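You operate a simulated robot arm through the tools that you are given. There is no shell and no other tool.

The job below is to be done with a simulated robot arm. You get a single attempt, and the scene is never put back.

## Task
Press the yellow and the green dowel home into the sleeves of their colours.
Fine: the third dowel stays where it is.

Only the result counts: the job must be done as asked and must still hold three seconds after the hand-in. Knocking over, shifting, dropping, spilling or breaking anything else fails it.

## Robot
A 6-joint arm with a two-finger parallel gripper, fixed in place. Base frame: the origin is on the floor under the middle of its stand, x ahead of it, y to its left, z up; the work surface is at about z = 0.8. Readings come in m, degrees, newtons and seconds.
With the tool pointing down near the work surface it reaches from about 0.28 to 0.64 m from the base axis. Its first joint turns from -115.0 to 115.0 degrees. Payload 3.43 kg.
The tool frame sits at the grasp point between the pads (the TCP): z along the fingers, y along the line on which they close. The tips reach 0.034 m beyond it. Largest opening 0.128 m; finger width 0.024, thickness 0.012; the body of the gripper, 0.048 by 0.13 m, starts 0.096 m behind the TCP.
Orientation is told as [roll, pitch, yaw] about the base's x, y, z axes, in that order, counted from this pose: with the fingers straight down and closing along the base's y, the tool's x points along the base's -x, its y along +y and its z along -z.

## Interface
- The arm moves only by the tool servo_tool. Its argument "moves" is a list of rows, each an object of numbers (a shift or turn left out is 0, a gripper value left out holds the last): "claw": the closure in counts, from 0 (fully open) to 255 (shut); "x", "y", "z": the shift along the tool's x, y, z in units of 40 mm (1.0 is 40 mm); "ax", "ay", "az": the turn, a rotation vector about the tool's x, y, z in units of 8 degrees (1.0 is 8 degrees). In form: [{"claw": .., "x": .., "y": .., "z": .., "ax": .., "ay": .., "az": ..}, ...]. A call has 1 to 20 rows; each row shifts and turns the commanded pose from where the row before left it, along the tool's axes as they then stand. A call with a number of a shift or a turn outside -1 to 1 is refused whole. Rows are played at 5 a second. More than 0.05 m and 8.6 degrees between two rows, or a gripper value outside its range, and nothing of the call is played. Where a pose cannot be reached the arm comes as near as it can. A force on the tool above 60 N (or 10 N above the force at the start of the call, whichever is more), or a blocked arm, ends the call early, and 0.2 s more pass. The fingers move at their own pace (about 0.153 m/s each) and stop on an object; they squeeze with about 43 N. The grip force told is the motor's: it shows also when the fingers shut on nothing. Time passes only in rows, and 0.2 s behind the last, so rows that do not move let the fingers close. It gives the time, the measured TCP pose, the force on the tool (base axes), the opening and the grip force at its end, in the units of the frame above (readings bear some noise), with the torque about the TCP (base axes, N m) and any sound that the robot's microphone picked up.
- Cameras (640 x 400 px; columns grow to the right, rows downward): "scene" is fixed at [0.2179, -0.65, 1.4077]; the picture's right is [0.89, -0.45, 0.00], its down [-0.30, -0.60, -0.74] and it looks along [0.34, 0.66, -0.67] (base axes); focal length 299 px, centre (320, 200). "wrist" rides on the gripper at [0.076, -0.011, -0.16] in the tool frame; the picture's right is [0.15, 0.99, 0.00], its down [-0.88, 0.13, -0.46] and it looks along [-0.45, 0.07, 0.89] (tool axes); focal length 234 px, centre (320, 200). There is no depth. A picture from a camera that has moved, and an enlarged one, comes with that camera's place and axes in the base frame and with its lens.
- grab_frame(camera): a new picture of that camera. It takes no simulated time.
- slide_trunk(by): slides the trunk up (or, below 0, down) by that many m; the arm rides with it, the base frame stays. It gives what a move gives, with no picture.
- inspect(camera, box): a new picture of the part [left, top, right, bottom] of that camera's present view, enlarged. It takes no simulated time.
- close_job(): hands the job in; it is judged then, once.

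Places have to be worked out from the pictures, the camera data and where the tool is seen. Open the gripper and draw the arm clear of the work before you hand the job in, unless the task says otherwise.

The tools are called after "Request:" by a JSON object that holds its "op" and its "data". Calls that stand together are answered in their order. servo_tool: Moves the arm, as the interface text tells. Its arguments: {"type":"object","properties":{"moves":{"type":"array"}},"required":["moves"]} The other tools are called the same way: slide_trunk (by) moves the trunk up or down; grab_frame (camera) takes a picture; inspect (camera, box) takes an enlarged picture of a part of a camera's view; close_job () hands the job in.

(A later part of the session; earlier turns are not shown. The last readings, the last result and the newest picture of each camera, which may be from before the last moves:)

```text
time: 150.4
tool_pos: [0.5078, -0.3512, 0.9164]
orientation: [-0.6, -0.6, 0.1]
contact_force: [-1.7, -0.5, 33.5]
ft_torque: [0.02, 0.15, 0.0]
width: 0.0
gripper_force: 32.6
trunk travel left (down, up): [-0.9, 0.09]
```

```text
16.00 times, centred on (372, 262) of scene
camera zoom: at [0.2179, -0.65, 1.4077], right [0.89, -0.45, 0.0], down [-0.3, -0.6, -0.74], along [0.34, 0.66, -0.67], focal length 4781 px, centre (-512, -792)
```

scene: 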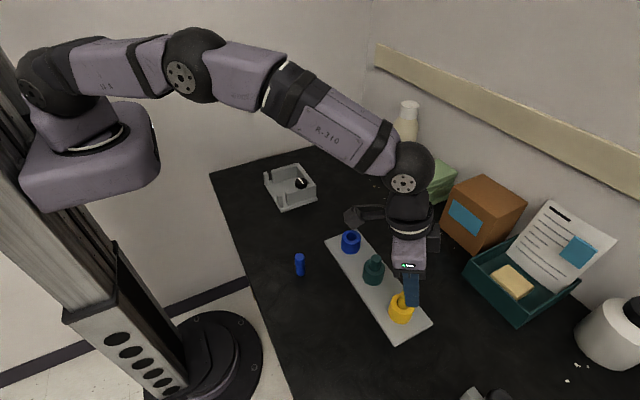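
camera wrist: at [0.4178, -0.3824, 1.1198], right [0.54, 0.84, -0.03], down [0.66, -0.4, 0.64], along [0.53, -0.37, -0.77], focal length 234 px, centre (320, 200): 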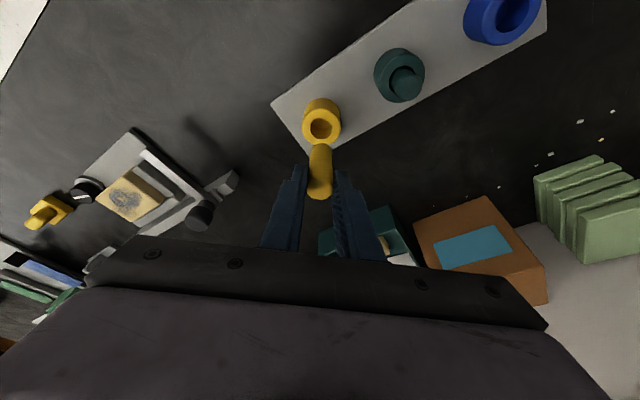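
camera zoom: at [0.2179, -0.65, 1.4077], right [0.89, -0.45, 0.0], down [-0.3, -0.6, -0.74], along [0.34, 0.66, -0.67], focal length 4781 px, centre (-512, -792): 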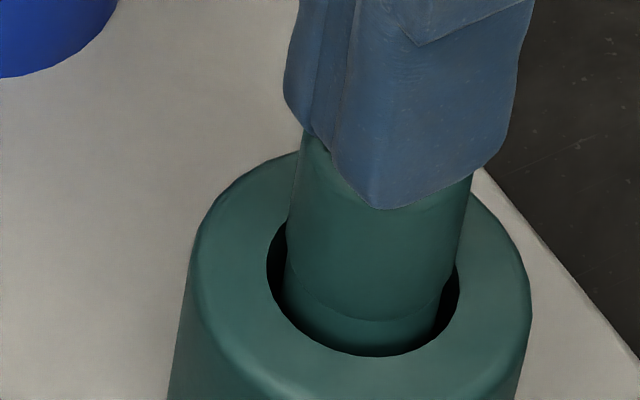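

33.5 N straight down, no snap. So I'll now do the full repeat: re-grip, draw the dowel completely out, and insert it again gently.

Request:
{"op": "servo_tool", "data": {"moves": [{"z": -0.35}, {"z": -0.5}, {"z": -0.5}, {"claw": 165}, {}, {"z": 0.6}, {"z": 0.6}, {"z": 0.48}, {}, {"claw": 195}, {"claw": 203}, {"claw": 209}, {"claw": 255}, {}, {}]}}

Request:
{"op": "inspect", "data": {"camera": "wrist", "box": [272, 135, 368, 195]}}

```text
time: 153.6
tool_pos: [0.5105, -0.3482, 0.8966]
orientation: [0.0, 0.0, 0.1]
contact_force: [-0.3, -3.9, 0.0]
ft_torque: [-0.16, 0.04, -0.04]
width: 0.0217
gripper_force: 42.9
trunk travel left (down, up): [-0.9, 0.09]
```

```text
6.67 times, centred on (320, 165) of wrist
camera zoom: at [0.4351, -0.3606, 1.0566], right [-0.15, 0.99, 0.0], down [0.88, 0.13, 0.46], along [0.45, 0.07, -0.89], focal length 1561 px, centre (320, 433)
```

zoom: 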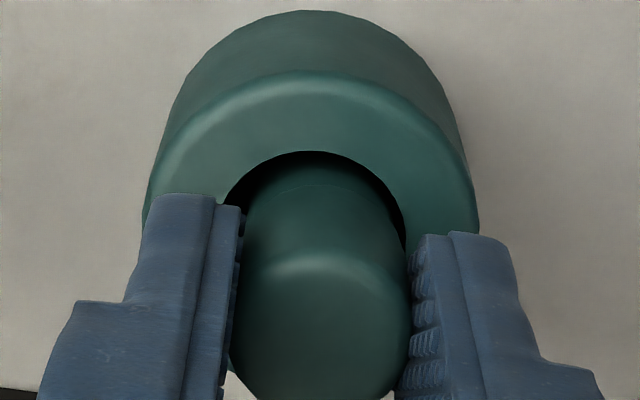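

Gripped again (4 N sideways from the rim). I'll lift it straight out by about 70 mm and compare its foot with the mouth.

Request:
{"op": "servo_tool", "data": {"moves": [{"z": -0.3}, {"z": -0.5}, {"z": -0.5}, {"z": -0.4}, {}, {}]}}

Request:
{"op": "inspect", "data": {"camera": "wrist", "box": [272, 120, 368, 180]}}

Request:
{"op": "inspect", "data": {"camera": "scene", "box": [340, 240, 404, 280]}}

```text
time: 155.0
tool_pos: [0.5072, -0.35, 0.967]
orientation: [0.0, 0.0, 0.1]
contact_force: [0.2, 0.2, -1.4]
ft_torque: [0.04, 0.02, 0.0]
width: 0.0218
gripper_force: 43.0
trunk travel left (down, up): [-0.9, 0.09]
```

```text
6.67 times, centred on (320, 150) of wrist
camera zoom: at [0.433, -0.3613, 1.126], right [-0.15, 0.99, 0.0], down [0.88, 0.13, 0.46], along [0.45, 0.07, -0.89], focal length 1561 px, centre (320, 533)
```

zoom: 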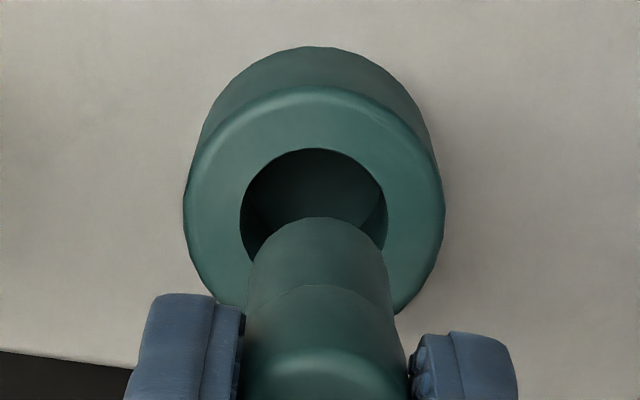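

```text
10.00 times, centred on (372, 260) of scene
camera zoom: at [0.2179, -0.65, 1.4077], right [0.89, -0.45, 0.0], down [-0.3, -0.6, -0.74], along [0.34, 0.66, -0.67], focal length 2988 px, centre (-200, -400)
```

zoom: 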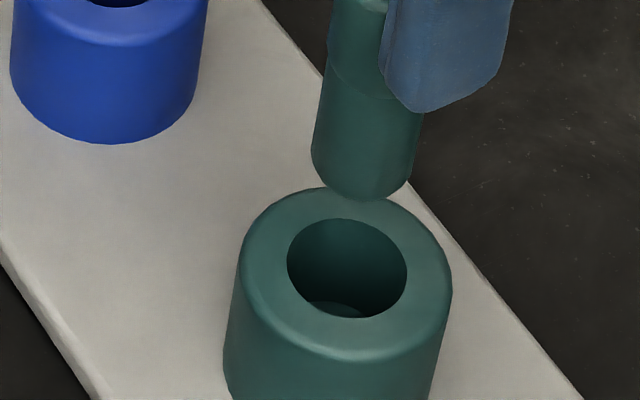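

The dowel is out; its foot needs about +0.5 mm in x and -1.0 mm in y to be over the bore's centre. I'll correct that and insert it gently to just above the floor.

Request:
{"op": "servo_tool", "data": {"moves": [{"x": -0.015, "y": -0.022}, {}, {"z": 0.4}, {"z": 0.4}, {"z": 0.4}, {"z": 0.4}, {"z": 0.08}, {}]}}

Request:
{"op": "inspect", "data": {"camera": "wrist", "box": [272, 135, 368, 195]}}

```text
time: 156.8
tool_pos: [0.5109, -0.3517, 0.8995]
orientation: [0.0, 0.0, 0.1]
contact_force: [0.7, 3.7, 0.5]
ft_torque: [0.17, -0.03, 0.03]
width: 0.0217
gripper_force: 43.1
trunk travel left (down, up): [-0.9, 0.09]
```

```text
6.67 times, centred on (320, 165) of wrist
camera zoom: at [0.4357, -0.3635, 1.0587], right [-0.15, 0.99, 0.0], down [0.88, 0.13, 0.46], along [0.45, 0.07, -0.89], focal length 1561 px, centre (320, 433)
```

zoom: 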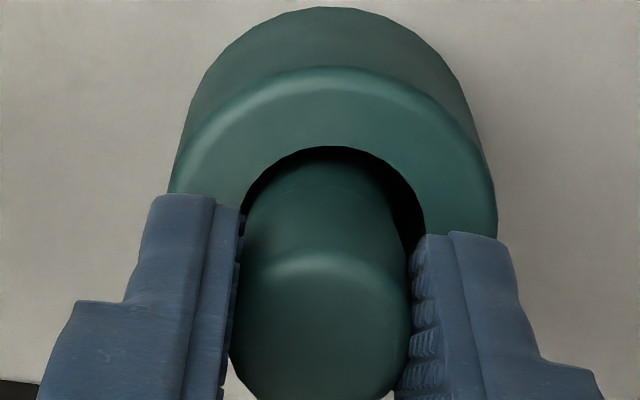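

A 3.7 N push toward +y at the mouth shows the -y wall. Together with the earlier +y touch this brackets the play in y at camera y from -0.3628 to -0.3614, so the true centre is -0.3621. I'll move there and bracket x the same way by feel.

Request:
{"op": "servo_tool", "data": {"moves": [{"y": 0.033}, {}, {}]}}

Request:
{"op": "inspect", "data": {"camera": "wrist", "box": [288, 145, 352, 185]}}

Request:
{"op": "servo_tool", "data": {"moves": [{"x": -0.035}, {}, {}]}}

Request:
{"op": "inspect", "data": {"camera": "wrist", "box": [288, 145, 352, 185]}}

```text
time: 157.6
tool_pos: [0.5097, -0.3507, 0.8992]
orientation: [0.0, 0.0, 0.1]
contact_force: [0.6, 1.2, -1.7]
ft_torque: [-0.04, 0.02, 0.01]
width: 0.0215
gripper_force: 42.6
trunk travel left (down, up): [-0.9, 0.09]
```

```text
10.00 times, centred on (320, 165) of wrist
camera zoom: at [0.4352, -0.3628, 1.0585], right [-0.15, 0.99, 0.0], down [0.88, 0.13, 0.46], along [0.45, 0.07, -0.89], focal length 2342 px, centre (320, 550)
```

zoom: 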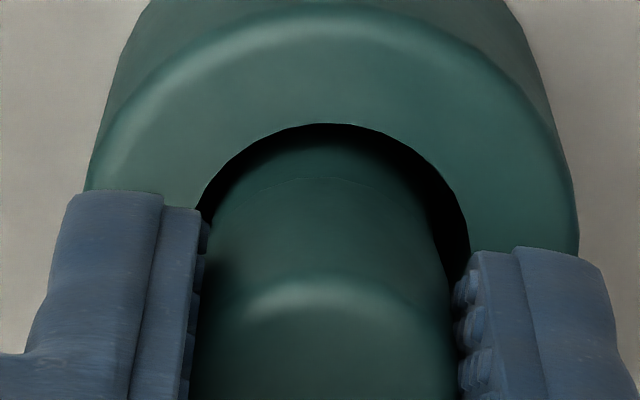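

```text
time: 158.4
tool_pos: [0.5104, -0.351, 0.8986]
orientation: [0.0, 0.0, 0.1]
contact_force: [-4.3, 0.2, 0.5]
ft_torque: [-0.01, 0.18, 0.0]
width: 0.022
gripper_force: 42.9
trunk travel left (down, up): [-0.9, 0.09]
```

```text
10.00 times, centred on (320, 165) of wrist
camera zoom: at [0.436, -0.363, 1.0586], right [-0.15, 0.99, 0.0], down [0.88, 0.13, 0.45], along [0.45, 0.07, -0.89], focal length 2342 px, centre (320, 550)
```

zoom: 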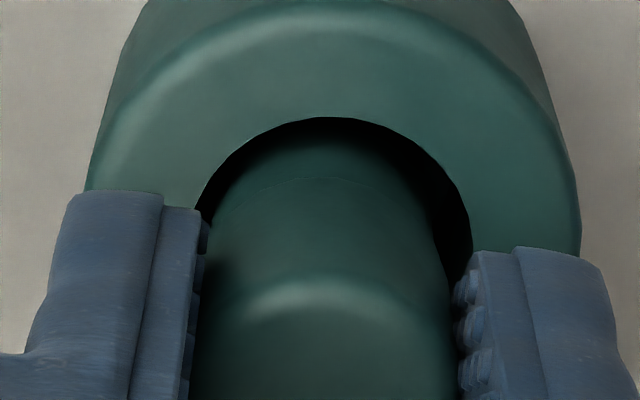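

The +x wall is felt at about camera x 0.4353 (4.3 N at 0.4360). Now I'll find the -x wall.

Request:
{"op": "servo_tool", "data": {"moves": [{"x": 0.035}, {"x": 0.035}, {}, {}]}}

Request:
{"op": "inspect", "data": {"camera": "wrist", "box": [288, 145, 352, 185]}}

```text
time: 159.4
tool_pos: [0.5086, -0.351, 0.8991]
orientation: [0.0, 0.0, 0.1]
contact_force: [-1.0, -0.2, -0.7]
ft_torque: [-0.01, 0.01, 0.02]
width: 0.022
gripper_force: 43.5
trunk travel left (down, up): [-0.9, 0.09]
```

```text
10.00 times, centred on (320, 165) of wrist
camera zoom: at [0.4335, -0.3627, 1.0586], right [-0.15, 0.99, 0.0], down [0.88, 0.13, 0.46], along [0.45, 0.07, -0.89], focal length 2342 px, centre (320, 550)
```

zoom: 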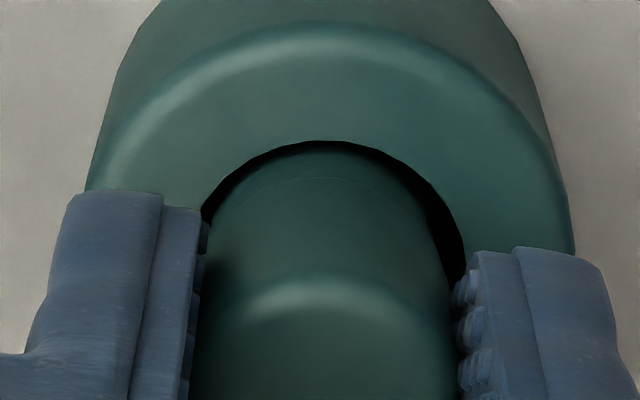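

No contact at camera x 0.4335. A further 1.2 mm toward -x.

Request:
{"op": "servo_tool", "data": {"moves": [{"x": 0.03}, {}, {}]}}

Request:
{"op": "inspect", "data": {"camera": "wrist", "box": [288, 145, 352, 185]}}

```text
time: 160.2
tool_pos: [0.5084, -0.3502, 0.8991]
orientation: [0.0, 0.0, 0.1]
contact_force: [2.9, 1.3, -1.1]
ft_torque: [0.03, -0.15, -0.01]
width: 0.0218
gripper_force: 43.4
trunk travel left (down, up): [-0.9, 0.09]
```

```text
10.00 times, centred on (320, 165) of wrist
camera zoom: at [0.433, -0.3626, 1.0585], right [-0.15, 0.99, 0.0], down [0.88, 0.13, 0.46], along [0.45, 0.07, -0.89], focal length 2342 px, centre (320, 550)
```

zoom: 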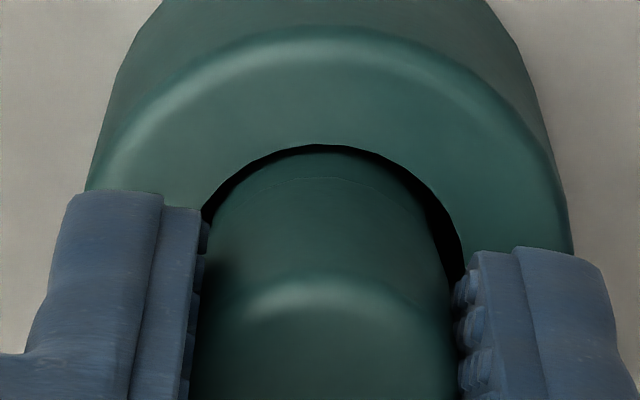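

The x play runs from camera x 0.4334 to 0.4353, so the true centre is (0.4343,-0.3621) for this grip. I'll go there.

Request:
{"op": "servo_tool", "data": {"moves": [{"x": -0.035, "y": 0.014}, {}, {}]}}

Request:
{"op": "inspect", "data": {"camera": "wrist", "box": [288, 145, 352, 185]}}

```text
time: 161.0
tool_pos: [0.508, -0.3496, 0.8976]
orientation: [0.0, 0.0, 0.1]
contact_force: [-0.3, 0.3, -2.1]
ft_torque: [0.04, 0.01, 0.01]
width: 0.0217
gripper_force: 43.2
trunk travel left (down, up): [-0.9, 0.09]
```

```text
10.00 times, centred on (320, 165) of wrist
camera zoom: at [0.4334, -0.3618, 1.058], right [-0.15, 0.99, 0.0], down [0.88, 0.13, 0.45], along [0.45, 0.07, -0.89], focal length 2342 px, centre (320, 550)
```

zoom: 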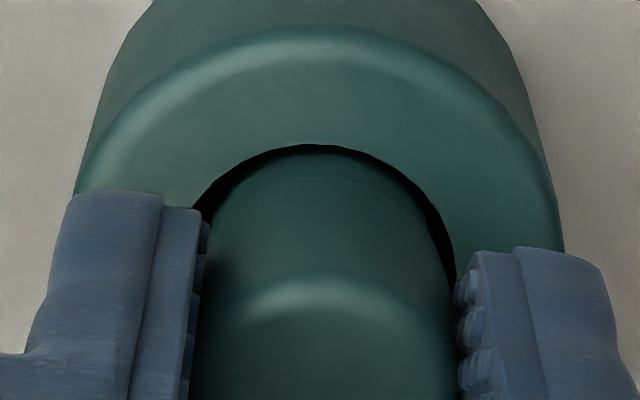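

y is right; x still needs 0.9 mm.

Request:
{"op": "servo_tool", "data": {"moves": [{"x": -0.024, "y": -0.006}, {}, {}]}}

Request:
{"op": "inspect", "data": {"camera": "wrist", "box": [288, 145, 352, 185]}}

```text
time: 161.8
tool_pos: [0.5091, -0.3483, 0.8972]
orientation: [0.0, -0.1, 0.1]
contact_force: [-0.6, 0.2, -1.8]
ft_torque: [0.02, -0.01, -0.02]
width: 0.0216
gripper_force: 42.9
trunk travel left (down, up): [-0.9, 0.09]
```

```text
10.00 times, centred on (320, 165) of wrist
camera zoom: at [0.4342, -0.362, 1.0578], right [-0.15, 0.99, 0.0], down [0.88, 0.13, 0.46], along [0.45, 0.07, -0.89], focal length 2342 px, centre (320, 550)
```

zoom: 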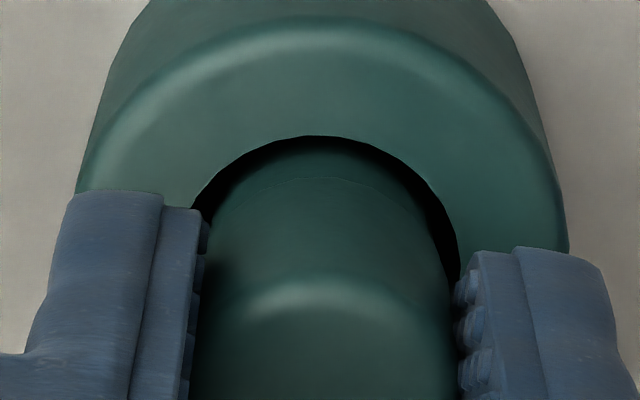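

Centred to 0.1 mm by feel. I'll lower the last 1.3 mm, release, rise and shut the fingers.

Request:
{"op": "servo_tool", "data": {"moves": [{"z": 0.033}, {}, {"claw": 205}, {"claw": 190}, {"claw": 165}, {}, {"z": -0.3}, {"z": -0.6}, {"z": -0.4}, {"claw": 255}, {}, {}]}}

Request:
{"op": "inspect", "data": {"camera": "scene", "box": [356, 252, 388, 272]}}

Request:
{"op": "inspect", "data": {"camera": "wrist", "box": [272, 125, 368, 185]}}

```text
time: 164.4
tool_pos: [0.5106, -0.35, 0.9474]
orientation: [-0.1, 0.0, 0.1]
contact_force: [-0.1, 0.3, -0.3]
ft_torque: [-0.01, 0.02, -0.01]
width: 0.0
gripper_force: 33.1
trunk travel left (down, up): [-0.9, 0.09]
```

```text
16.00 times, centred on (372, 262) of scene
camera zoom: at [0.2179, -0.65, 1.4077], right [0.89, -0.45, 0.0], down [-0.3, -0.6, -0.74], along [0.34, 0.66, -0.67], focal length 4781 px, centre (-512, -792)
```

zoom: 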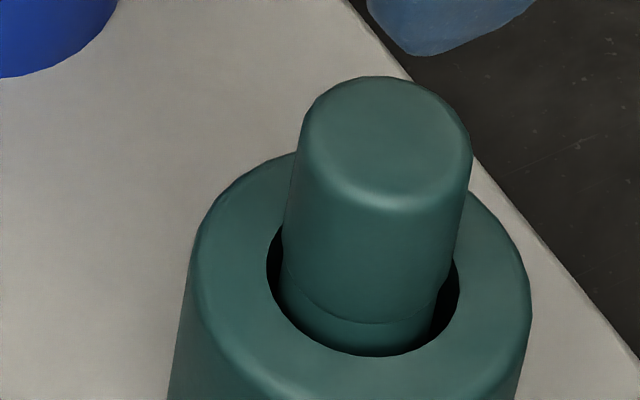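

```text
6.67 times, centred on (320, 155) of wrist
camera zoom: at [0.4344, -0.3628, 1.1078], right [-0.15, 0.99, 0.0], down [0.88, 0.13, 0.46], along [0.45, 0.07, -0.89], focal length 1561 px, centre (320, 500)
```

zoom: 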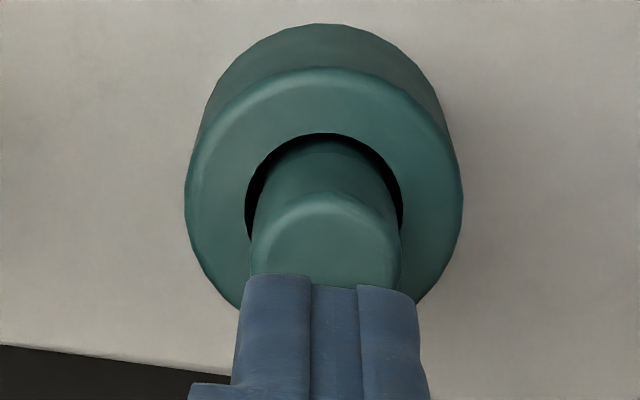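

Green stands upright within about 0.4 mm of its locked place. Now the same push as before.

Request:
{"op": "servo_tool", "data": {"moves": [{"x": -0.01, "y": 0.04}, {"z": 0.3}, {"z": 0.3}, {"z": 0.1}, {"z": 0.1}, {"z": 0.1}, {"z": 0.03}, {}]}}

Request:
{"op": "inspect", "data": {"camera": "scene", "box": [356, 252, 388, 272]}}

```text
time: 166.2
tool_pos: [0.5124, -0.348, 0.9179]
orientation: [-0.4, -0.5, 0.1]
contact_force: [2.5, -2.6, 27.5]
ft_torque: [-0.05, 0.14, -0.01]
width: 0.0
gripper_force: 32.7
trunk travel left (down, up): [-0.9, 0.09]
heard: snap
```

```text
16.00 times, centred on (372, 262) of scene
camera zoom: at [0.2179, -0.65, 1.4077], right [0.89, -0.45, 0.0], down [-0.3, -0.6, -0.74], along [0.34, 0.66, -0.67], focal length 4781 px, centre (-512, -792)
```

zoom: 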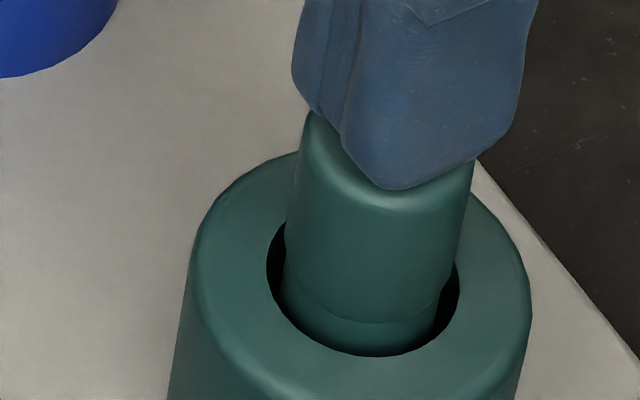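

Snap again on green at 27.5 N: it is locked home. The key was a fresh, gentle insertion without any press in the grip. I'll lift straight off green without disturbing it, and then treat yellow the same way.

Request:
{"op": "servo_tool", "data": {"moves": [{"z": -0.1}, {"z": -0.2}, {"z": -0.5}, {"z": -0.6}, {"z": -0.3}, {}]}}

Request:
{"op": "inspect", "data": {"camera": "scene", "box": [356, 252, 388, 272]}}

```text
time: 167.6
tool_pos: [0.5115, -0.3477, 0.9829]
orientation: [0.0, 0.0, 0.1]
contact_force: [0.7, 0.2, -0.4]
ft_torque: [-0.02, -0.01, 0.0]
width: 0.0
gripper_force: 33.5
trunk travel left (down, up): [-0.9, 0.09]
heard: snap
```

```text
16.00 times, centred on (372, 262) of scene
camera zoom: at [0.2179, -0.65, 1.4077], right [0.89, -0.45, 0.0], down [-0.3, -0.6, -0.74], along [0.34, 0.66, -0.67], focal length 4781 px, centre (-512, -792)
```

zoom: 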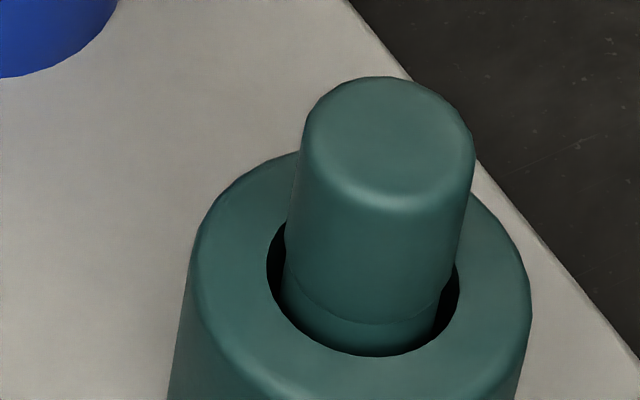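

There was another snap while lifting off, so its lock state is uncertain, although the dowel stands exactly at home. I'll repeat the same straight push to see whether it snaps in again, then unload very slowly.

Request:
{"op": "servo_tool", "data": {"moves": [{"z": 0.5}, {"z": 0.5}, {"z": 0.5}, {"z": 0.1}, {"z": 0.1}, {"z": 0.08}, {}]}}

Request:
{"op": "inspect", "data": {"camera": "wrist", "box": [272, 125, 368, 185]}}

Request:
{"op": "inspect", "data": {"camera": "scene", "box": [356, 252, 388, 272]}}

```text
time: 169.2
tool_pos: [0.5115, -0.348, 0.9151]
orientation: [-0.5, -0.5, 0.1]
contact_force: [-0.9, 0.4, 32.1]
ft_torque: [0.04, 0.18, -0.03]
width: 0.0001
gripper_force: 32.9
trunk travel left (down, up): [-0.9, 0.09]
```

```text
6.67 times, centred on (320, 155) of wrist
camera zoom: at [0.4345, -0.3587, 1.0748], right [-0.15, 0.99, -0.01], down [0.88, 0.14, 0.46], along [0.46, 0.06, -0.89], focal length 1561 px, centre (320, 500)
```

zoom: 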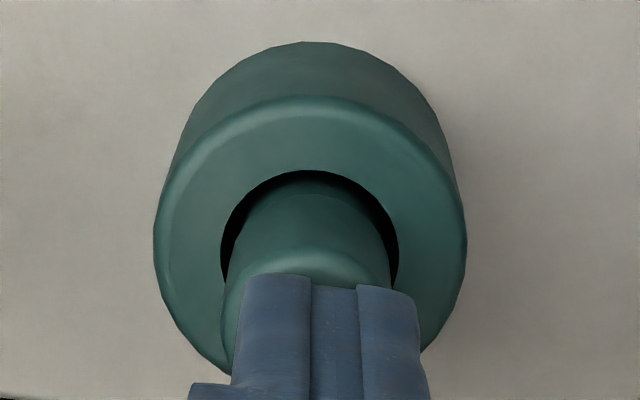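

```text
16.00 times, centred on (372, 262) of scene
camera zoom: at [0.2179, -0.65, 1.4077], right [0.89, -0.45, 0.0], down [-0.3, -0.6, -0.74], along [0.34, 0.66, -0.67], focal length 4781 px, centre (-512, -792)
```

zoom: 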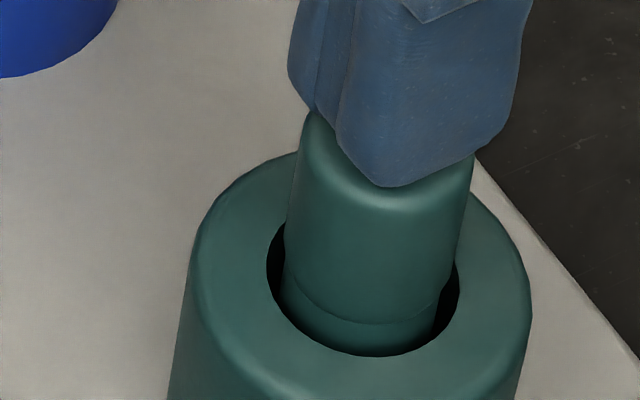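

32 N, no further snap, no side force, and the dowel sits exactly at home. I'll unload very gradually and listen.

Request:
{"op": "servo_tool", "data": {"moves": [{"z": -0.03}, {"z": -0.03}, {"z": -0.03}, {"z": -0.03}, {"z": -0.03}, {"z": -0.03}, {"z": -0.03}, {"z": -0.05}, {}]}}

Request:
{"op": "servo_tool", "data": {"moves": [{"z": -0.3}, {"z": -0.6}, {"z": -0.3}, {}]}}

Request:
{"op": "inspect", "data": {"camera": "scene", "box": [356, 252, 388, 272]}}

```text
time: 171.2
tool_pos: [0.5104, -0.347, 0.9167]
orientation: [0.1, 0.2, 0.1]
contact_force: [-0.3, 0.3, 0.0]
ft_torque: [0.03, -0.03, -0.03]
width: 0.0001
gripper_force: 33.3
trunk travel left (down, up): [-0.9, 0.09]
```

```text
time: 172.2
tool_pos: [0.5109, -0.3484, 0.9673]
orientation: [0.0, 0.0, 0.0]
contact_force: [0.1, 0.0, 0.6]
ft_torque: [0.02, -0.02, 0.03]
width: 0.0001
gripper_force: 32.7
trunk travel left (down, up): [-0.9, 0.09]
```

```text
16.00 times, centred on (372, 262) of scene
camera zoom: at [0.2179, -0.65, 1.4077], right [0.89, -0.45, 0.0], down [-0.3, -0.6, -0.74], along [0.34, 0.66, -0.67], focal length 4781 px, centre (-512, -792)
```

zoom: 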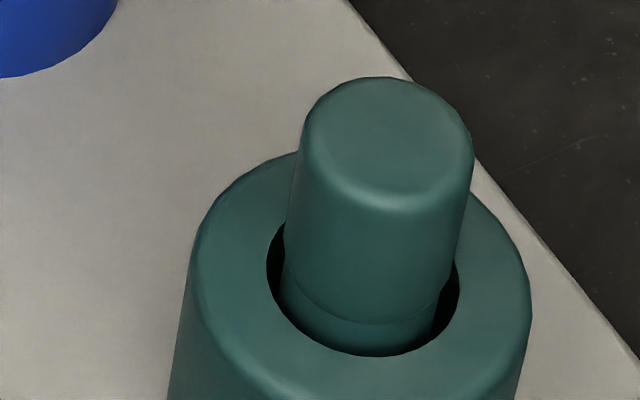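

The picture shows the dowel still at home to about 0.2 mm. To learn if it is held, I'll do a very light side touch: go down beside its head on the base side with shut fingers and creep toward it.

Request:
{"op": "servo_tool", "data": {"moves": [{"x": 0.4}, {"x": 0.4}, {"y": -0.05, "z": 0.5}, {"z": 0.5}, {"z": 0.5}, {"z": 0.15}, {}]}}

Request:
{"op": "inspect", "data": {"camera": "wrist", "box": [256, 150, 384, 230]}}

Request:
{"op": "inspect", "data": {"camera": "scene", "box": [340, 240, 404, 280]}}

```text
time: 173.8
tool_pos: [0.4778, -0.3502, 0.9021]
orientation: [0.0, 0.0, 0.1]
contact_force: [-1.0, 0.0, 0.7]
ft_torque: [0.01, 0.01, 0.0]
width: 0.0
gripper_force: 32.9
trunk travel left (down, up): [-0.9, 0.09]
```

```text
5.00 times, centred on (320, 190) of wrist
camera zoom: at [0.4025, -0.3622, 1.0621], right [-0.15, 0.99, 0.0], down [0.88, 0.13, 0.46], along [0.45, 0.07, -0.89], focal length 1171 px, centre (320, 250)
```

zoom: 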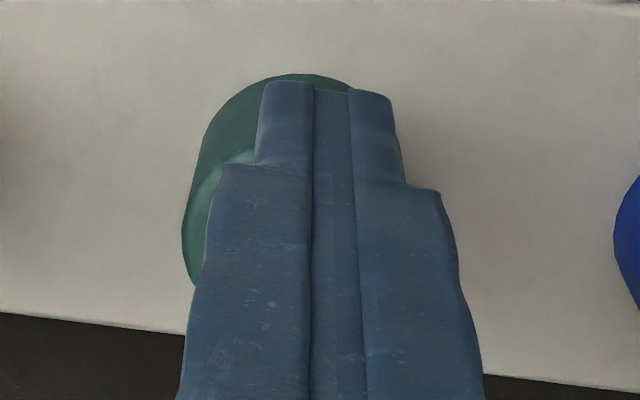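

```text
10.00 times, centred on (372, 260) of scene
camera zoom: at [0.2179, -0.65, 1.4077], right [0.89, -0.45, 0.0], down [-0.3, -0.6, -0.74], along [0.34, 0.66, -0.67], focal length 2988 px, centre (-200, -400)
```

zoom: 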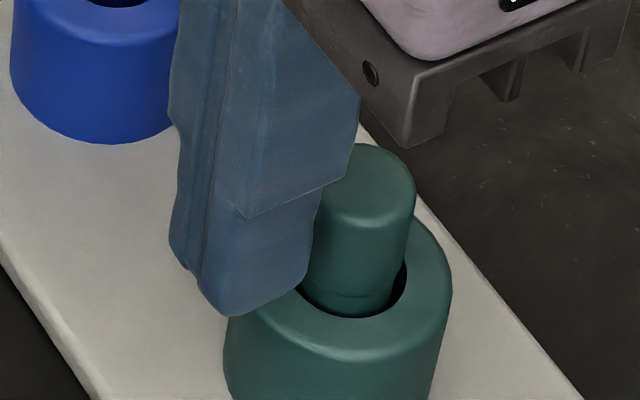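

About 8 mm of gap remains. I'll approach to about 1 mm and then creep.

Request:
{"op": "servo_tool", "data": {"moves": [{"x": -0.09}, {"x": -0.08}, {}, {}]}}

Request:
{"op": "servo_tool", "data": {"moves": [{"x": -0.02}, {}, {}]}}

Request:
{"op": "inspect", "data": {"camera": "scene", "box": [356, 252, 388, 272]}}

```text
time: 174.8
tool_pos: [0.4829, -0.3495, 0.9008]
orientation: [0.0, 0.0, 0.1]
contact_force: [0.4, -0.4, 0.3]
ft_torque: [-0.05, -0.03, 0.0]
width: 0.0
gripper_force: 33.1
trunk travel left (down, up): [-0.9, 0.09]
```

```text
time: 175.6
tool_pos: [0.4849, -0.3491, 0.9023]
orientation: [0.0, -0.1, 0.1]
contact_force: [-0.7, 0.6, -0.1]
ft_torque: [-0.01, -0.03, 0.01]
width: 0.0001
gripper_force: 32.7
trunk travel left (down, up): [-0.9, 0.09]
```

```text
16.00 times, centred on (372, 262) of scene
camera zoom: at [0.2179, -0.65, 1.4077], right [0.89, -0.45, 0.0], down [-0.3, -0.6, -0.74], along [0.34, 0.66, -0.67], focal length 4781 px, centre (-512, -792)
```

zoom: 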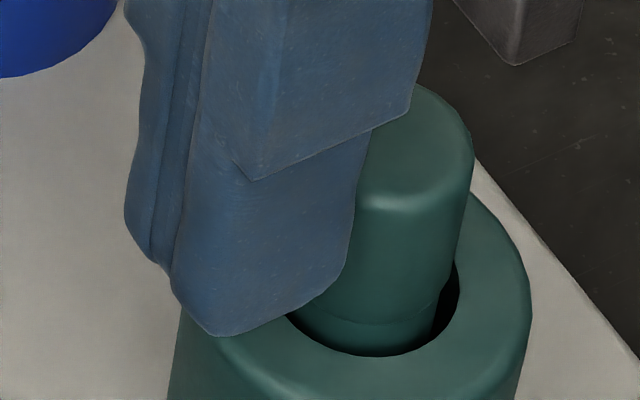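

No contact yet; the dowel's right edge is still at pixel 474. I'll creep on in two small steps.

Request:
{"op": "servo_tool", "data": {"moves": [{"x": -0.04}, {}, {}]}}

Request:
{"op": "inspect", "data": {"camera": "scene", "box": [356, 252, 388, 272]}}

Request:
{"op": "servo_tool", "data": {"moves": [{"x": -0.03}, {}, {}]}}

Request:
{"op": "inspect", "data": {"camera": "scene", "box": [356, 252, 388, 272]}}

```text
time: 176.4
tool_pos: [0.4877, -0.3503, 0.9022]
orientation: [0.0, -0.1, 0.1]
contact_force: [0.0, -1.3, 0.6]
ft_torque: [0.0, 0.05, 0.02]
width: 0.0001
gripper_force: 33.4
trunk travel left (down, up): [-0.9, 0.09]
```

```text
16.00 times, centred on (372, 262) of scene
camera zoom: at [0.2179, -0.65, 1.4077], right [0.89, -0.45, 0.0], down [-0.3, -0.6, -0.74], along [0.34, 0.66, -0.67], focal length 4781 px, centre (-512, -792)
```

zoom: 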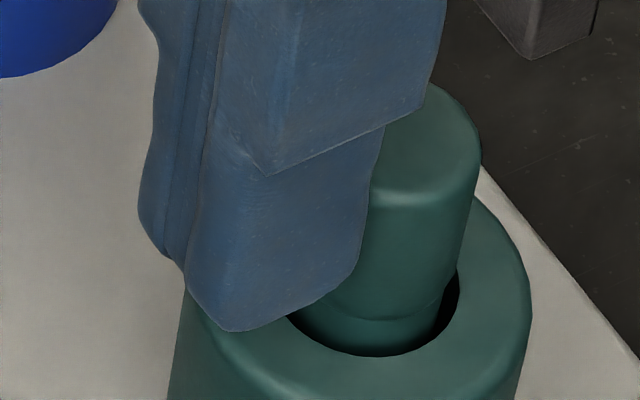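

```text
time: 177.2
tool_pos: [0.4885, -0.3519, 0.9016]
orientation: [0.0, 0.0, 0.0]
contact_force: [-0.4, 0.3, 0.5]
ft_torque: [0.03, 0.01, -0.01]
width: 0.0002
gripper_force: 32.3
trunk travel left (down, up): [-0.9, 0.09]
```

```text
16.00 times, centred on (372, 262) of scene
camera zoom: at [0.2179, -0.65, 1.4077], right [0.89, -0.45, 0.0], down [-0.3, -0.6, -0.74], along [0.34, 0.66, -0.67], focal length 4781 px, centre (-512, -792)
```

zoom: 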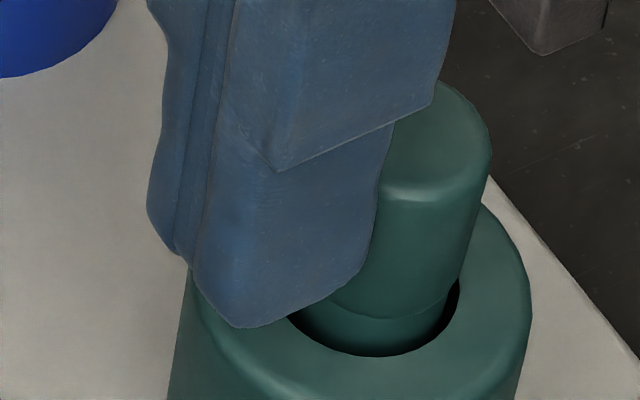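

The dowel followed the finger with no force at all, so green is not locked now: it locked on the push and let go as I lifted off (that second snap). So a lock needs a fresh insertion plus the push, and the lift-off must be quick and without side drag. I'll back off, rise, open and re-grip green for another fresh insertion.

Request:
{"op": "servo_tool", "data": {"moves": [{"x": 0.15}, {"x": 0.1, "z": -0.3}, {"z": -0.6}, {"z": -0.6, "claw": 165}, {"x": -0.45}, {"x": -0.47}, {}, {}]}}

Request:
{"op": "inspect", "data": {"camera": "wrist", "box": [256, 110, 384, 190]}}

Request:
{"op": "inspect", "data": {"camera": "scene", "box": [356, 252, 388, 272]}}

```text
time: 179.0
tool_pos: [0.5158, -0.3505, 0.9615]
orientation: [0.0, 0.0, 0.1]
contact_force: [-0.2, -1.3, 0.5]
ft_torque: [-0.02, -0.02, 0.01]
width: 0.0452
gripper_force: 0.1
trunk travel left (down, up): [-0.9, 0.09]
```

```text
5.00 times, centred on (320, 150) of wrist
camera zoom: at [0.4401, -0.3616, 1.1212], right [-0.15, 0.99, 0.0], down [0.88, 0.13, 0.46], along [0.45, 0.07, -0.89], focal length 1171 px, centre (320, 450)
```

zoom: 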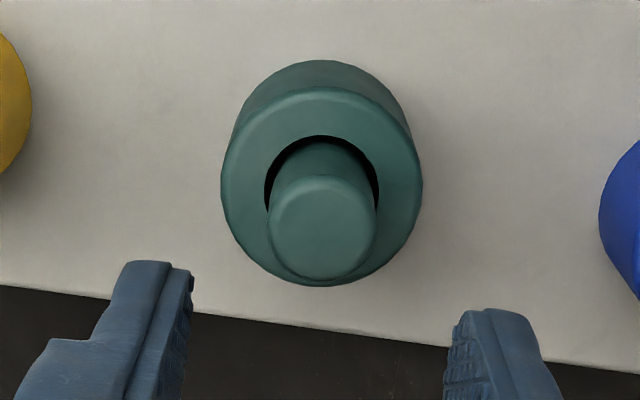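

```text
16.00 times, centred on (372, 262) of scene
camera zoom: at [0.2179, -0.65, 1.4077], right [0.89, -0.45, 0.0], down [-0.3, -0.6, -0.74], along [0.34, 0.66, -0.67], focal length 4781 px, centre (-512, -792)
```

zoom: 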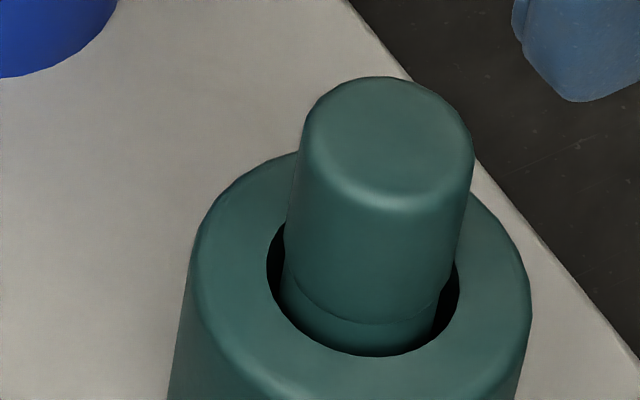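

It rocked back to its home place. I'll grip it at yaw 0, lift it only about 12 mm inside the bore, and lower it gently again, to see if a partial lift is enough to re-arm the lock.

Request:
{"op": "servo_tool", "data": {"moves": [{"x": 0.145, "y": -0.012}, {"z": 0.55}, {"z": 0.55}, {"z": 0.515}, {}, {"claw": 195}, {"claw": 203}, {"claw": 209}, {"claw": 255}, {}, {}]}}

Request:
{"op": "inspect", "data": {"camera": "wrist", "box": [288, 145, 352, 185]}}

```text
time: 181.4
tool_pos: [0.5103, -0.3517, 0.8959]
orientation: [0.0, 0.2, 0.1]
contact_force: [-0.3, 4.0, -0.6]
ft_torque: [0.22, 0.0, -0.06]
width: 0.0219
gripper_force: 42.9
trunk travel left (down, up): [-0.9, 0.09]
```

```text
10.00 times, centred on (320, 165) of wrist
camera zoom: at [0.4349, -0.3637, 1.0557], right [-0.15, 0.99, 0.0], down [0.88, 0.13, 0.45], along [0.45, 0.07, -0.89], focal length 2342 px, centre (320, 550)
```

zoom: 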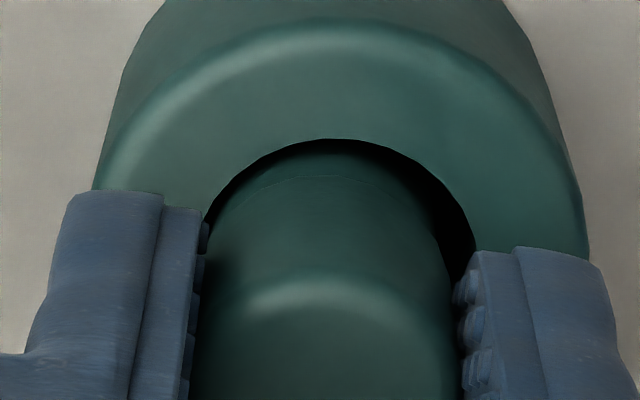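

Gripped, with a 4 N touch on the -y wall. I'll shift 1.5 mm toward +y, lift 12 mm inside the bore, and check the position.

Request:
{"op": "servo_tool", "data": {"moves": [{"y": 0.035}, {"z": -0.15}, {"z": -0.15}, {}, {}]}}

Request:
{"op": "inspect", "data": {"camera": "wrist", "box": [288, 145, 352, 185]}}

```text
time: 182.6
tool_pos: [0.5106, -0.3502, 0.9096]
orientation: [0.0, 0.0, 0.1]
contact_force: [-0.2, 1.1, -0.9]
ft_torque: [0.0, -0.02, 0.02]
width: 0.0217
gripper_force: 43.3
trunk travel left (down, up): [-0.9, 0.09]
```

```text
10.00 times, centred on (320, 165) of wrist
camera zoom: at [0.4349, -0.3615, 1.0688], right [-0.15, 0.99, 0.0], down [0.88, 0.13, 0.46], along [0.45, 0.07, -0.89], focal length 2342 px, centre (320, 550)
```

zoom: 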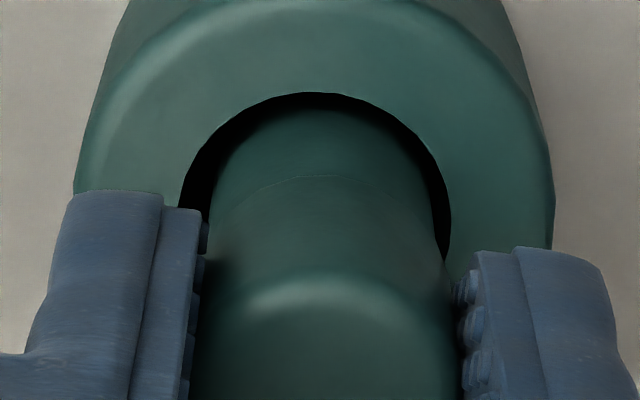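

Lifted 13 mm. I'll trim y by 0.6 mm, lower back gently, release, rise and shut the fingers.

Request:
{"op": "servo_tool", "data": {"moves": [{"y": -0.013}, {}, {"z": 0.15}, {"z": 0.15}, {"z": 0.02}, {}, {"claw": 205}, {"claw": 190}, {"claw": 165}, {}, {"z": -0.3}, {"z": -0.6}, {"z": -0.4}, {"claw": 255}, {}, {}]}}

Request:
{"op": "inspect", "data": {"camera": "scene", "box": [356, 252, 388, 272]}}

Request:
{"op": "inspect", "data": {"camera": "wrist", "box": [272, 125, 368, 185]}}

```text
time: 186.0
tool_pos: [0.5106, -0.3475, 0.9464]
orientation: [0.0, 0.0, 0.1]
contact_force: [-0.3, -0.7, 0.9]
ft_torque: [0.0, -0.03, 0.03]
width: 0.0003
gripper_force: 32.9
trunk travel left (down, up): [-0.9, 0.09]
```

```text
16.00 times, centred on (372, 262) of scene
camera zoom: at [0.2179, -0.65, 1.4077], right [0.89, -0.45, 0.0], down [-0.3, -0.6, -0.74], along [0.34, 0.66, -0.67], focal length 4781 px, centre (-512, -792)
```

zoom: 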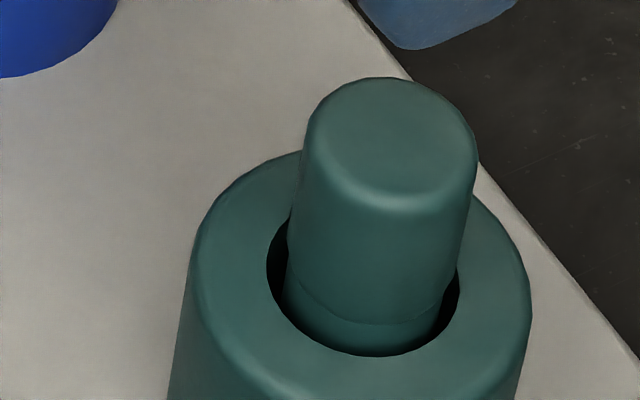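

```text
6.67 times, centred on (320, 155) of wrist
camera zoom: at [0.4349, -0.3602, 1.106], right [-0.15, 0.99, 0.0], down [0.88, 0.13, 0.46], along [0.45, 0.07, -0.89], focal length 1561 px, centre (320, 500)
```

zoom: 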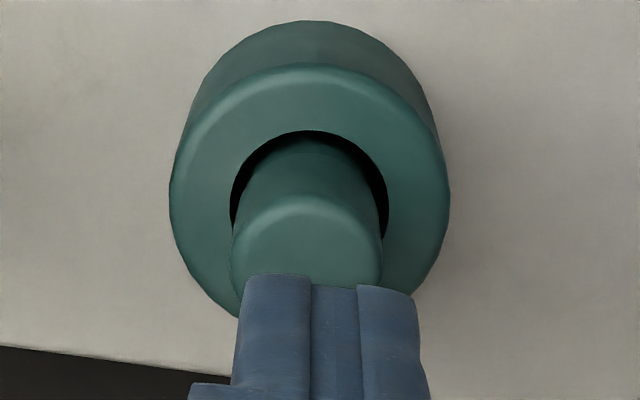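

Green stands upright within 0.4 mm of home after the partial lift. Now the same push again.

Request:
{"op": "servo_tool", "data": {"moves": [{"y": -0.025}, {"z": 0.3}, {"z": 0.3}, {"z": 0.1}, {"z": 0.1}, {"z": 0.1}, {}]}}

Request:
{"op": "inspect", "data": {"camera": "scene", "box": [356, 252, 388, 272]}}

```text
time: 187.6
tool_pos: [0.5095, -0.3506, 0.9162]
orientation: [-0.3, -0.2, 0.1]
contact_force: [-1.3, 4.6, 19.0]
ft_torque: [0.16, 0.18, -0.01]
width: 0.0
gripper_force: 32.6
trunk travel left (down, up): [-0.9, 0.09]
heard: snap
```

```text
16.00 times, centred on (372, 262) of scene
camera zoom: at [0.2179, -0.65, 1.4077], right [0.89, -0.45, 0.0], down [-0.3, -0.6, -0.74], along [0.34, 0.66, -0.67], focal length 4781 px, centre (-512, -792)
```

zoom: 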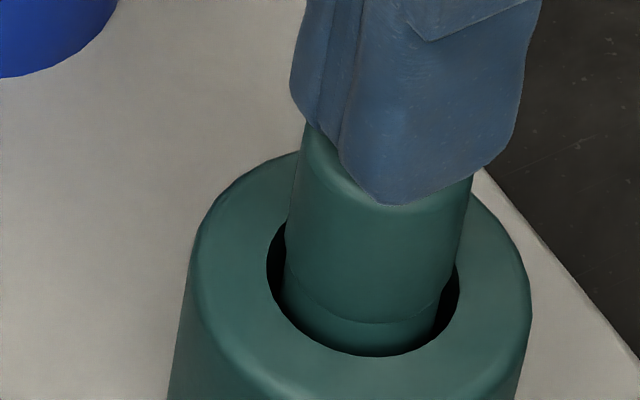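

Snap at only 19 N: lifting and re-seating the dowel re-arms the lock, so I understand it now. I'll relieve the 4.6 N side force first, then lift off quickly and straight.

Request:
{"op": "servo_tool", "data": {"moves": [{"x": 0.003, "y": 0.018}, {}]}}

```text
time: 188.2
tool_pos: [0.5106, -0.3507, 0.9155]
orientation: [-0.3, -0.3, 0.1]
contact_force: [-1.7, 0.9, 28.2]
ft_torque: [0.08, 0.2, -0.01]
width: 0.0004
gripper_force: 32.8
trunk travel left (down, up): [-0.9, 0.09]
```

The side force is down to about 2 N with 28 N down and no new sound. Now a quick straight lift-off.

Request:
{"op": "servo_tool", "data": {"moves": [{"z": -0.6}, {"z": -0.8}, {"z": -0.4}, {}]}}

Request:
{"op": "inspect", "data": {"camera": "scene", "box": [356, 252, 388, 272]}}

```text
time: 189.2
tool_pos: [0.5093, -0.3474, 0.9855]
orientation: [0.0, 0.1, 0.1]
contact_force: [-0.6, -0.1, 0.0]
ft_torque: [-0.04, -0.01, 0.04]
width: 0.0
gripper_force: 33.1
trunk travel left (down, up): [-0.9, 0.09]
heard: snap
```

```text
16.00 times, centred on (372, 262) of scene
camera zoom: at [0.2179, -0.65, 1.4077], right [0.89, -0.45, 0.0], down [-0.3, -0.6, -0.74], along [0.34, 0.66, -0.67], focal length 4781 px, centre (-512, -792)
```

zoom: 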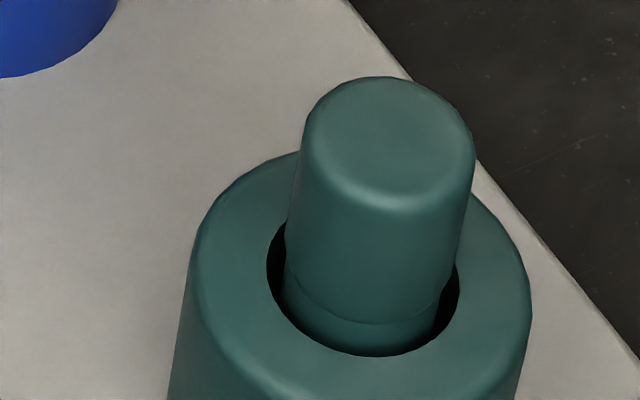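

It snapped on lifting again, so the lock let go once more. It seems the sideways give of the arm while unloading breaks it: the lift-off that held began with 2.5–3 N on the tool toward +x and +y, which relaxed to zero. I'll re-arm green (grip, lift 13 mm, lower) and this time press only until it snaps, then unload gently.

Request:
{"op": "servo_tool", "data": {"moves": [{"claw": 165}, {"y": -0.04}, {"z": 0.6}, {"z": 0.6}, {"z": 0.6}, {"z": 0.43}, {}, {"claw": 195}, {"claw": 203}, {"claw": 209}, {"claw": 255}, {}, {}]}}

Request:
{"op": "inspect", "data": {"camera": "wrist", "box": [288, 145, 352, 185]}}

```text
time: 192.0
tool_pos: [0.5097, -0.3508, 0.8939]
orientation: [-0.1, 0.1, 0.1]
contact_force: [-0.3, 0.8, -0.2]
ft_torque: [0.03, 0.0, 0.0]
width: 0.0214
gripper_force: 43.1
trunk travel left (down, up): [-0.9, 0.09]
```

```text
10.00 times, centred on (320, 165) of wrist
camera zoom: at [0.4343, -0.3634, 1.0543], right [-0.15, 0.99, 0.0], down [0.88, 0.13, 0.46], along [0.45, 0.07, -0.89], focal length 2342 px, centre (320, 550)
```

zoom: 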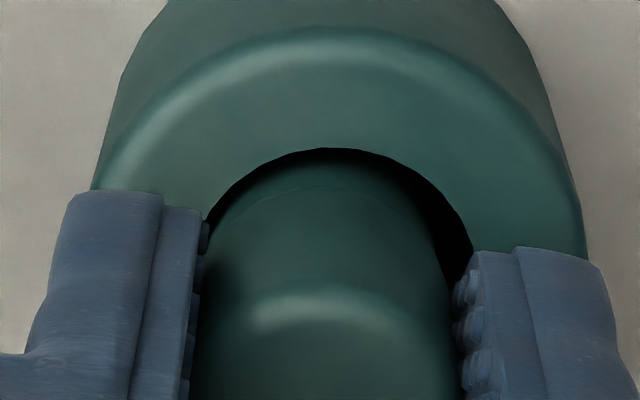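

Gripped freely. I'll shift 1.3 mm toward +y, lift 13 mm, lower back, release, rise and shut the fingers in one go.

Request:
{"op": "servo_tool", "data": {"moves": [{"y": 0.032}, {"z": -0.16}, {"z": -0.16}, {}, {"z": 0.15}, {"z": 0.15}, {"z": 0.02}, {}, {"claw": 205}, {"claw": 190}, {"claw": 165}, {}, {"z": -0.3}, {"z": -0.6}, {"z": -0.4}, {"claw": 255}, {}, {}]}}

Request:
{"op": "inspect", "data": {"camera": "scene", "box": [356, 252, 388, 272]}}

Request:
{"op": "inspect", "data": {"camera": "wrist", "box": [272, 125, 368, 185]}}

```text
time: 195.8
tool_pos: [0.5098, -0.3499, 0.9473]
orientation: [0.1, 0.0, 0.2]
contact_force: [-0.2, 0.0, 0.2]
ft_torque: [0.03, -0.02, 0.0]
width: 0.0
gripper_force: 32.7
trunk travel left (down, up): [-0.9, 0.09]
```

```text
16.00 times, centred on (372, 262) of scene
camera zoom: at [0.2179, -0.65, 1.4077], right [0.89, -0.45, 0.0], down [-0.3, -0.6, -0.74], along [0.34, 0.66, -0.67], focal length 4781 px, centre (-512, -792)
```

zoom: 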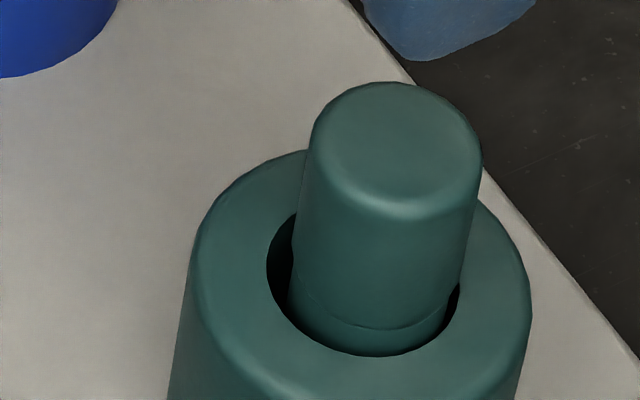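

```text
6.67 times, centred on (320, 155) of wrist
camera zoom: at [0.4341, -0.3628, 1.1069], right [-0.15, 0.99, 0.0], down [0.88, 0.13, 0.46], along [0.45, 0.07, -0.89], focal length 1561 px, centre (320, 500)
```

zoom: 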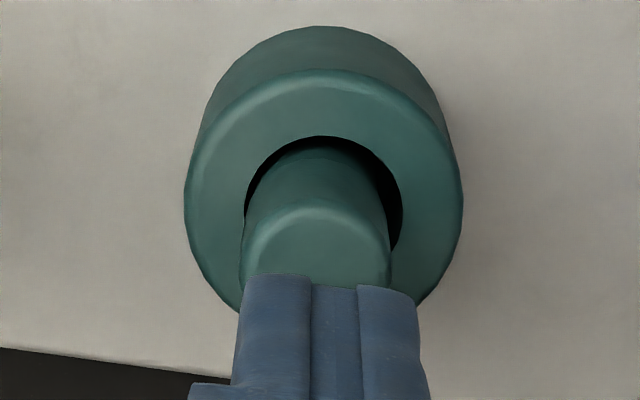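

The dowel landed about 1.4 mm toward -y, near that wall. I'll still try a slow press here to learn the capture range: down to light contact first.

Request:
{"op": "servo_tool", "data": {"moves": [{"x": -0.018, "y": 0.0}, {"z": 0.3}, {"z": 0.3}, {"z": 0.1}, {"z": 0.09}, {}]}}

Request:
{"op": "servo_tool", "data": {"moves": [{"z": 0.03}, {}]}}

Request:
{"op": "servo_tool", "data": {"moves": [{"z": 0.03}, {}]}}

Request:
{"op": "servo_tool", "data": {"moves": [{"z": 0.03}, {}]}}

```text
time: 197.2
tool_pos: [0.5093, -0.3486, 0.9168]
orientation: [-0.1, -0.2, 0.1]
contact_force: [0.3, 0.9, 4.5]
ft_torque: [0.03, -0.04, 0.01]
width: 0.0
gripper_force: 33.1
trunk travel left (down, up): [-0.9, 0.09]
```

```text
time: 197.8
tool_pos: [0.5089, -0.3498, 0.9153]
orientation: [-0.2, -0.2, 0.1]
contact_force: [0.0, 0.7, 13.4]
ft_torque: [0.03, 0.02, 0.03]
width: 0.0001
gripper_force: 33.2
trunk travel left (down, up): [-0.9, 0.09]
```

```text
time: 198.4
tool_pos: [0.5082, -0.349, 0.9167]
orientation: [-0.2, -0.3, 0.0]
contact_force: [2.2, 2.4, 21.9]
ft_torque: [0.09, -0.08, 0.02]
width: 0.0001
gripper_force: 32.9
trunk travel left (down, up): [-0.9, 0.09]
```

```text
time: 199.0
tool_pos: [0.5095, -0.349, 0.9163]
orientation: [-0.3, -0.3, 0.2]
contact_force: [1.9, 3.4, 27.1]
ft_torque: [0.09, -0.07, 0.0]
width: 0.0
gripper_force: 32.8
trunk travel left (down, up): [-0.9, 0.09]
```

4.5, 13, 22, 27 N: no snap yet. Two more small steps.

Request:
{"op": "servo_tool", "data": {"moves": [{"z": 0.03}, {}]}}

Request:
{"op": "servo_tool", "data": {"moves": [{"z": 0.03}, {}]}}

Request:
{"op": "inspect", "data": {"camera": "scene", "box": [356, 252, 388, 272]}}

```text
time: 199.6
tool_pos: [0.5088, -0.3491, 0.9158]
orientation: [-0.4, -0.5, 0.1]
contact_force: [-0.9, 4.0, 33.1]
ft_torque: [0.12, 0.08, -0.02]
width: 0.0001
gripper_force: 32.7
trunk travel left (down, up): [-0.9, 0.09]
```

```text
time: 200.2
tool_pos: [0.5087, -0.3485, 0.9151]
orientation: [-0.4, -0.6, 0.2]
contact_force: [-1.6, 5.6, 39.9]
ft_torque: [0.17, 0.18, 0.0]
width: 0.0001
gripper_force: 32.4
trunk travel left (down, up): [-0.9, 0.09]
```

```text
16.00 times, centred on (372, 262) of scene
camera zoom: at [0.2179, -0.65, 1.4077], right [0.89, -0.45, 0.0], down [-0.3, -0.6, -0.74], along [0.34, 0.66, -0.67], focal length 4781 px, centre (-512, -792)
```

zoom: 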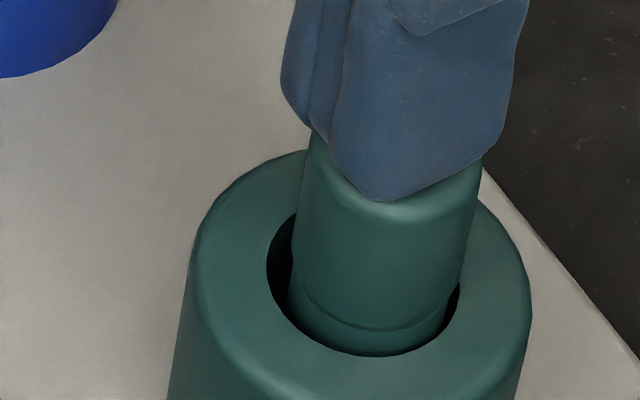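

39.9 N without a snap, so the foot must be near centre to lock. I'll lift, re-grip, and this time verify the centring before releasing.

Request:
{"op": "servo_tool", "data": {"moves": [{"z": -0.4}, {"z": -0.5}, {"z": -0.4}, {"claw": 165}, {}, {"z": 0.5}, {"z": 0.5}, {"z": 0.42}, {}, {"claw": 195}, {"claw": 203}, {"claw": 209}, {"claw": 255}, {}, {"z": -0.15}, {"z": -0.15}, {}, {}]}}

Request:
{"op": "inspect", "data": {"camera": "wrist", "box": [288, 145, 352, 185]}}

```text
time: 204.0
tool_pos: [0.5109, -0.3497, 0.9168]
orientation: [0.0, 0.1, 0.2]
contact_force: [-0.2, -0.3, -1.3]
ft_torque: [0.03, -0.02, 0.0]
width: 0.0217
gripper_force: 43.3
trunk travel left (down, up): [-0.9, 0.09]
```

```text
10.00 times, centred on (320, 165) of wrist
camera zoom: at [0.435, -0.3621, 1.0762], right [-0.15, 0.99, 0.0], down [0.88, 0.13, 0.46], along [0.45, 0.07, -0.89], focal length 2342 px, centre (320, 550)
```

zoom: 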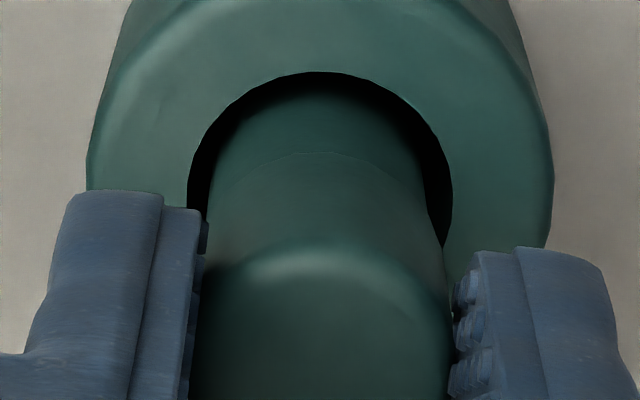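

y is right on the centre found by feel; x is about 0.5 mm too far out. I'll correct x, lower the 12 mm and check that it just touches.

Request:
{"op": "servo_tool", "data": {"moves": [{"x": 0.012}, {}, {"z": 0.15}, {"z": 0.13}, {}, {}]}}

Request:
{"op": "inspect", "data": {"camera": "wrist", "box": [288, 145, 352, 185]}}

```text
time: 205.4
tool_pos: [0.5095, -0.3498, 0.9057]
orientation: [0.0, 0.1, 0.1]
contact_force: [0.2, -0.2, -1.3]
ft_torque: [0.0, -0.01, -0.02]
width: 0.0217
gripper_force: 42.7
trunk travel left (down, up): [-0.9, 0.09]
```

```text
10.00 times, centred on (320, 165) of wrist
camera zoom: at [0.434, -0.3618, 1.0649], right [-0.15, 0.99, 0.0], down [0.88, 0.13, 0.46], along [0.45, 0.07, -0.89], focal length 2342 px, centre (320, 550)
```

zoom: 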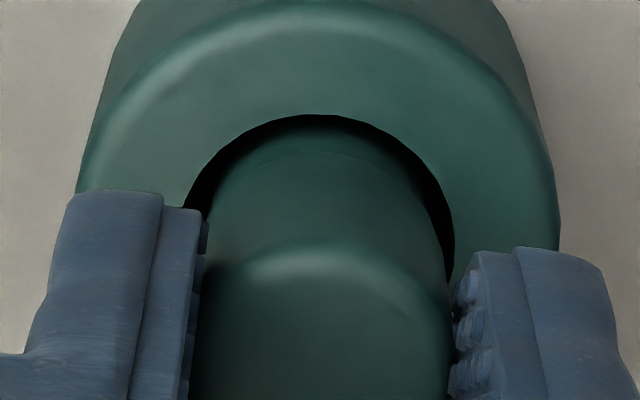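

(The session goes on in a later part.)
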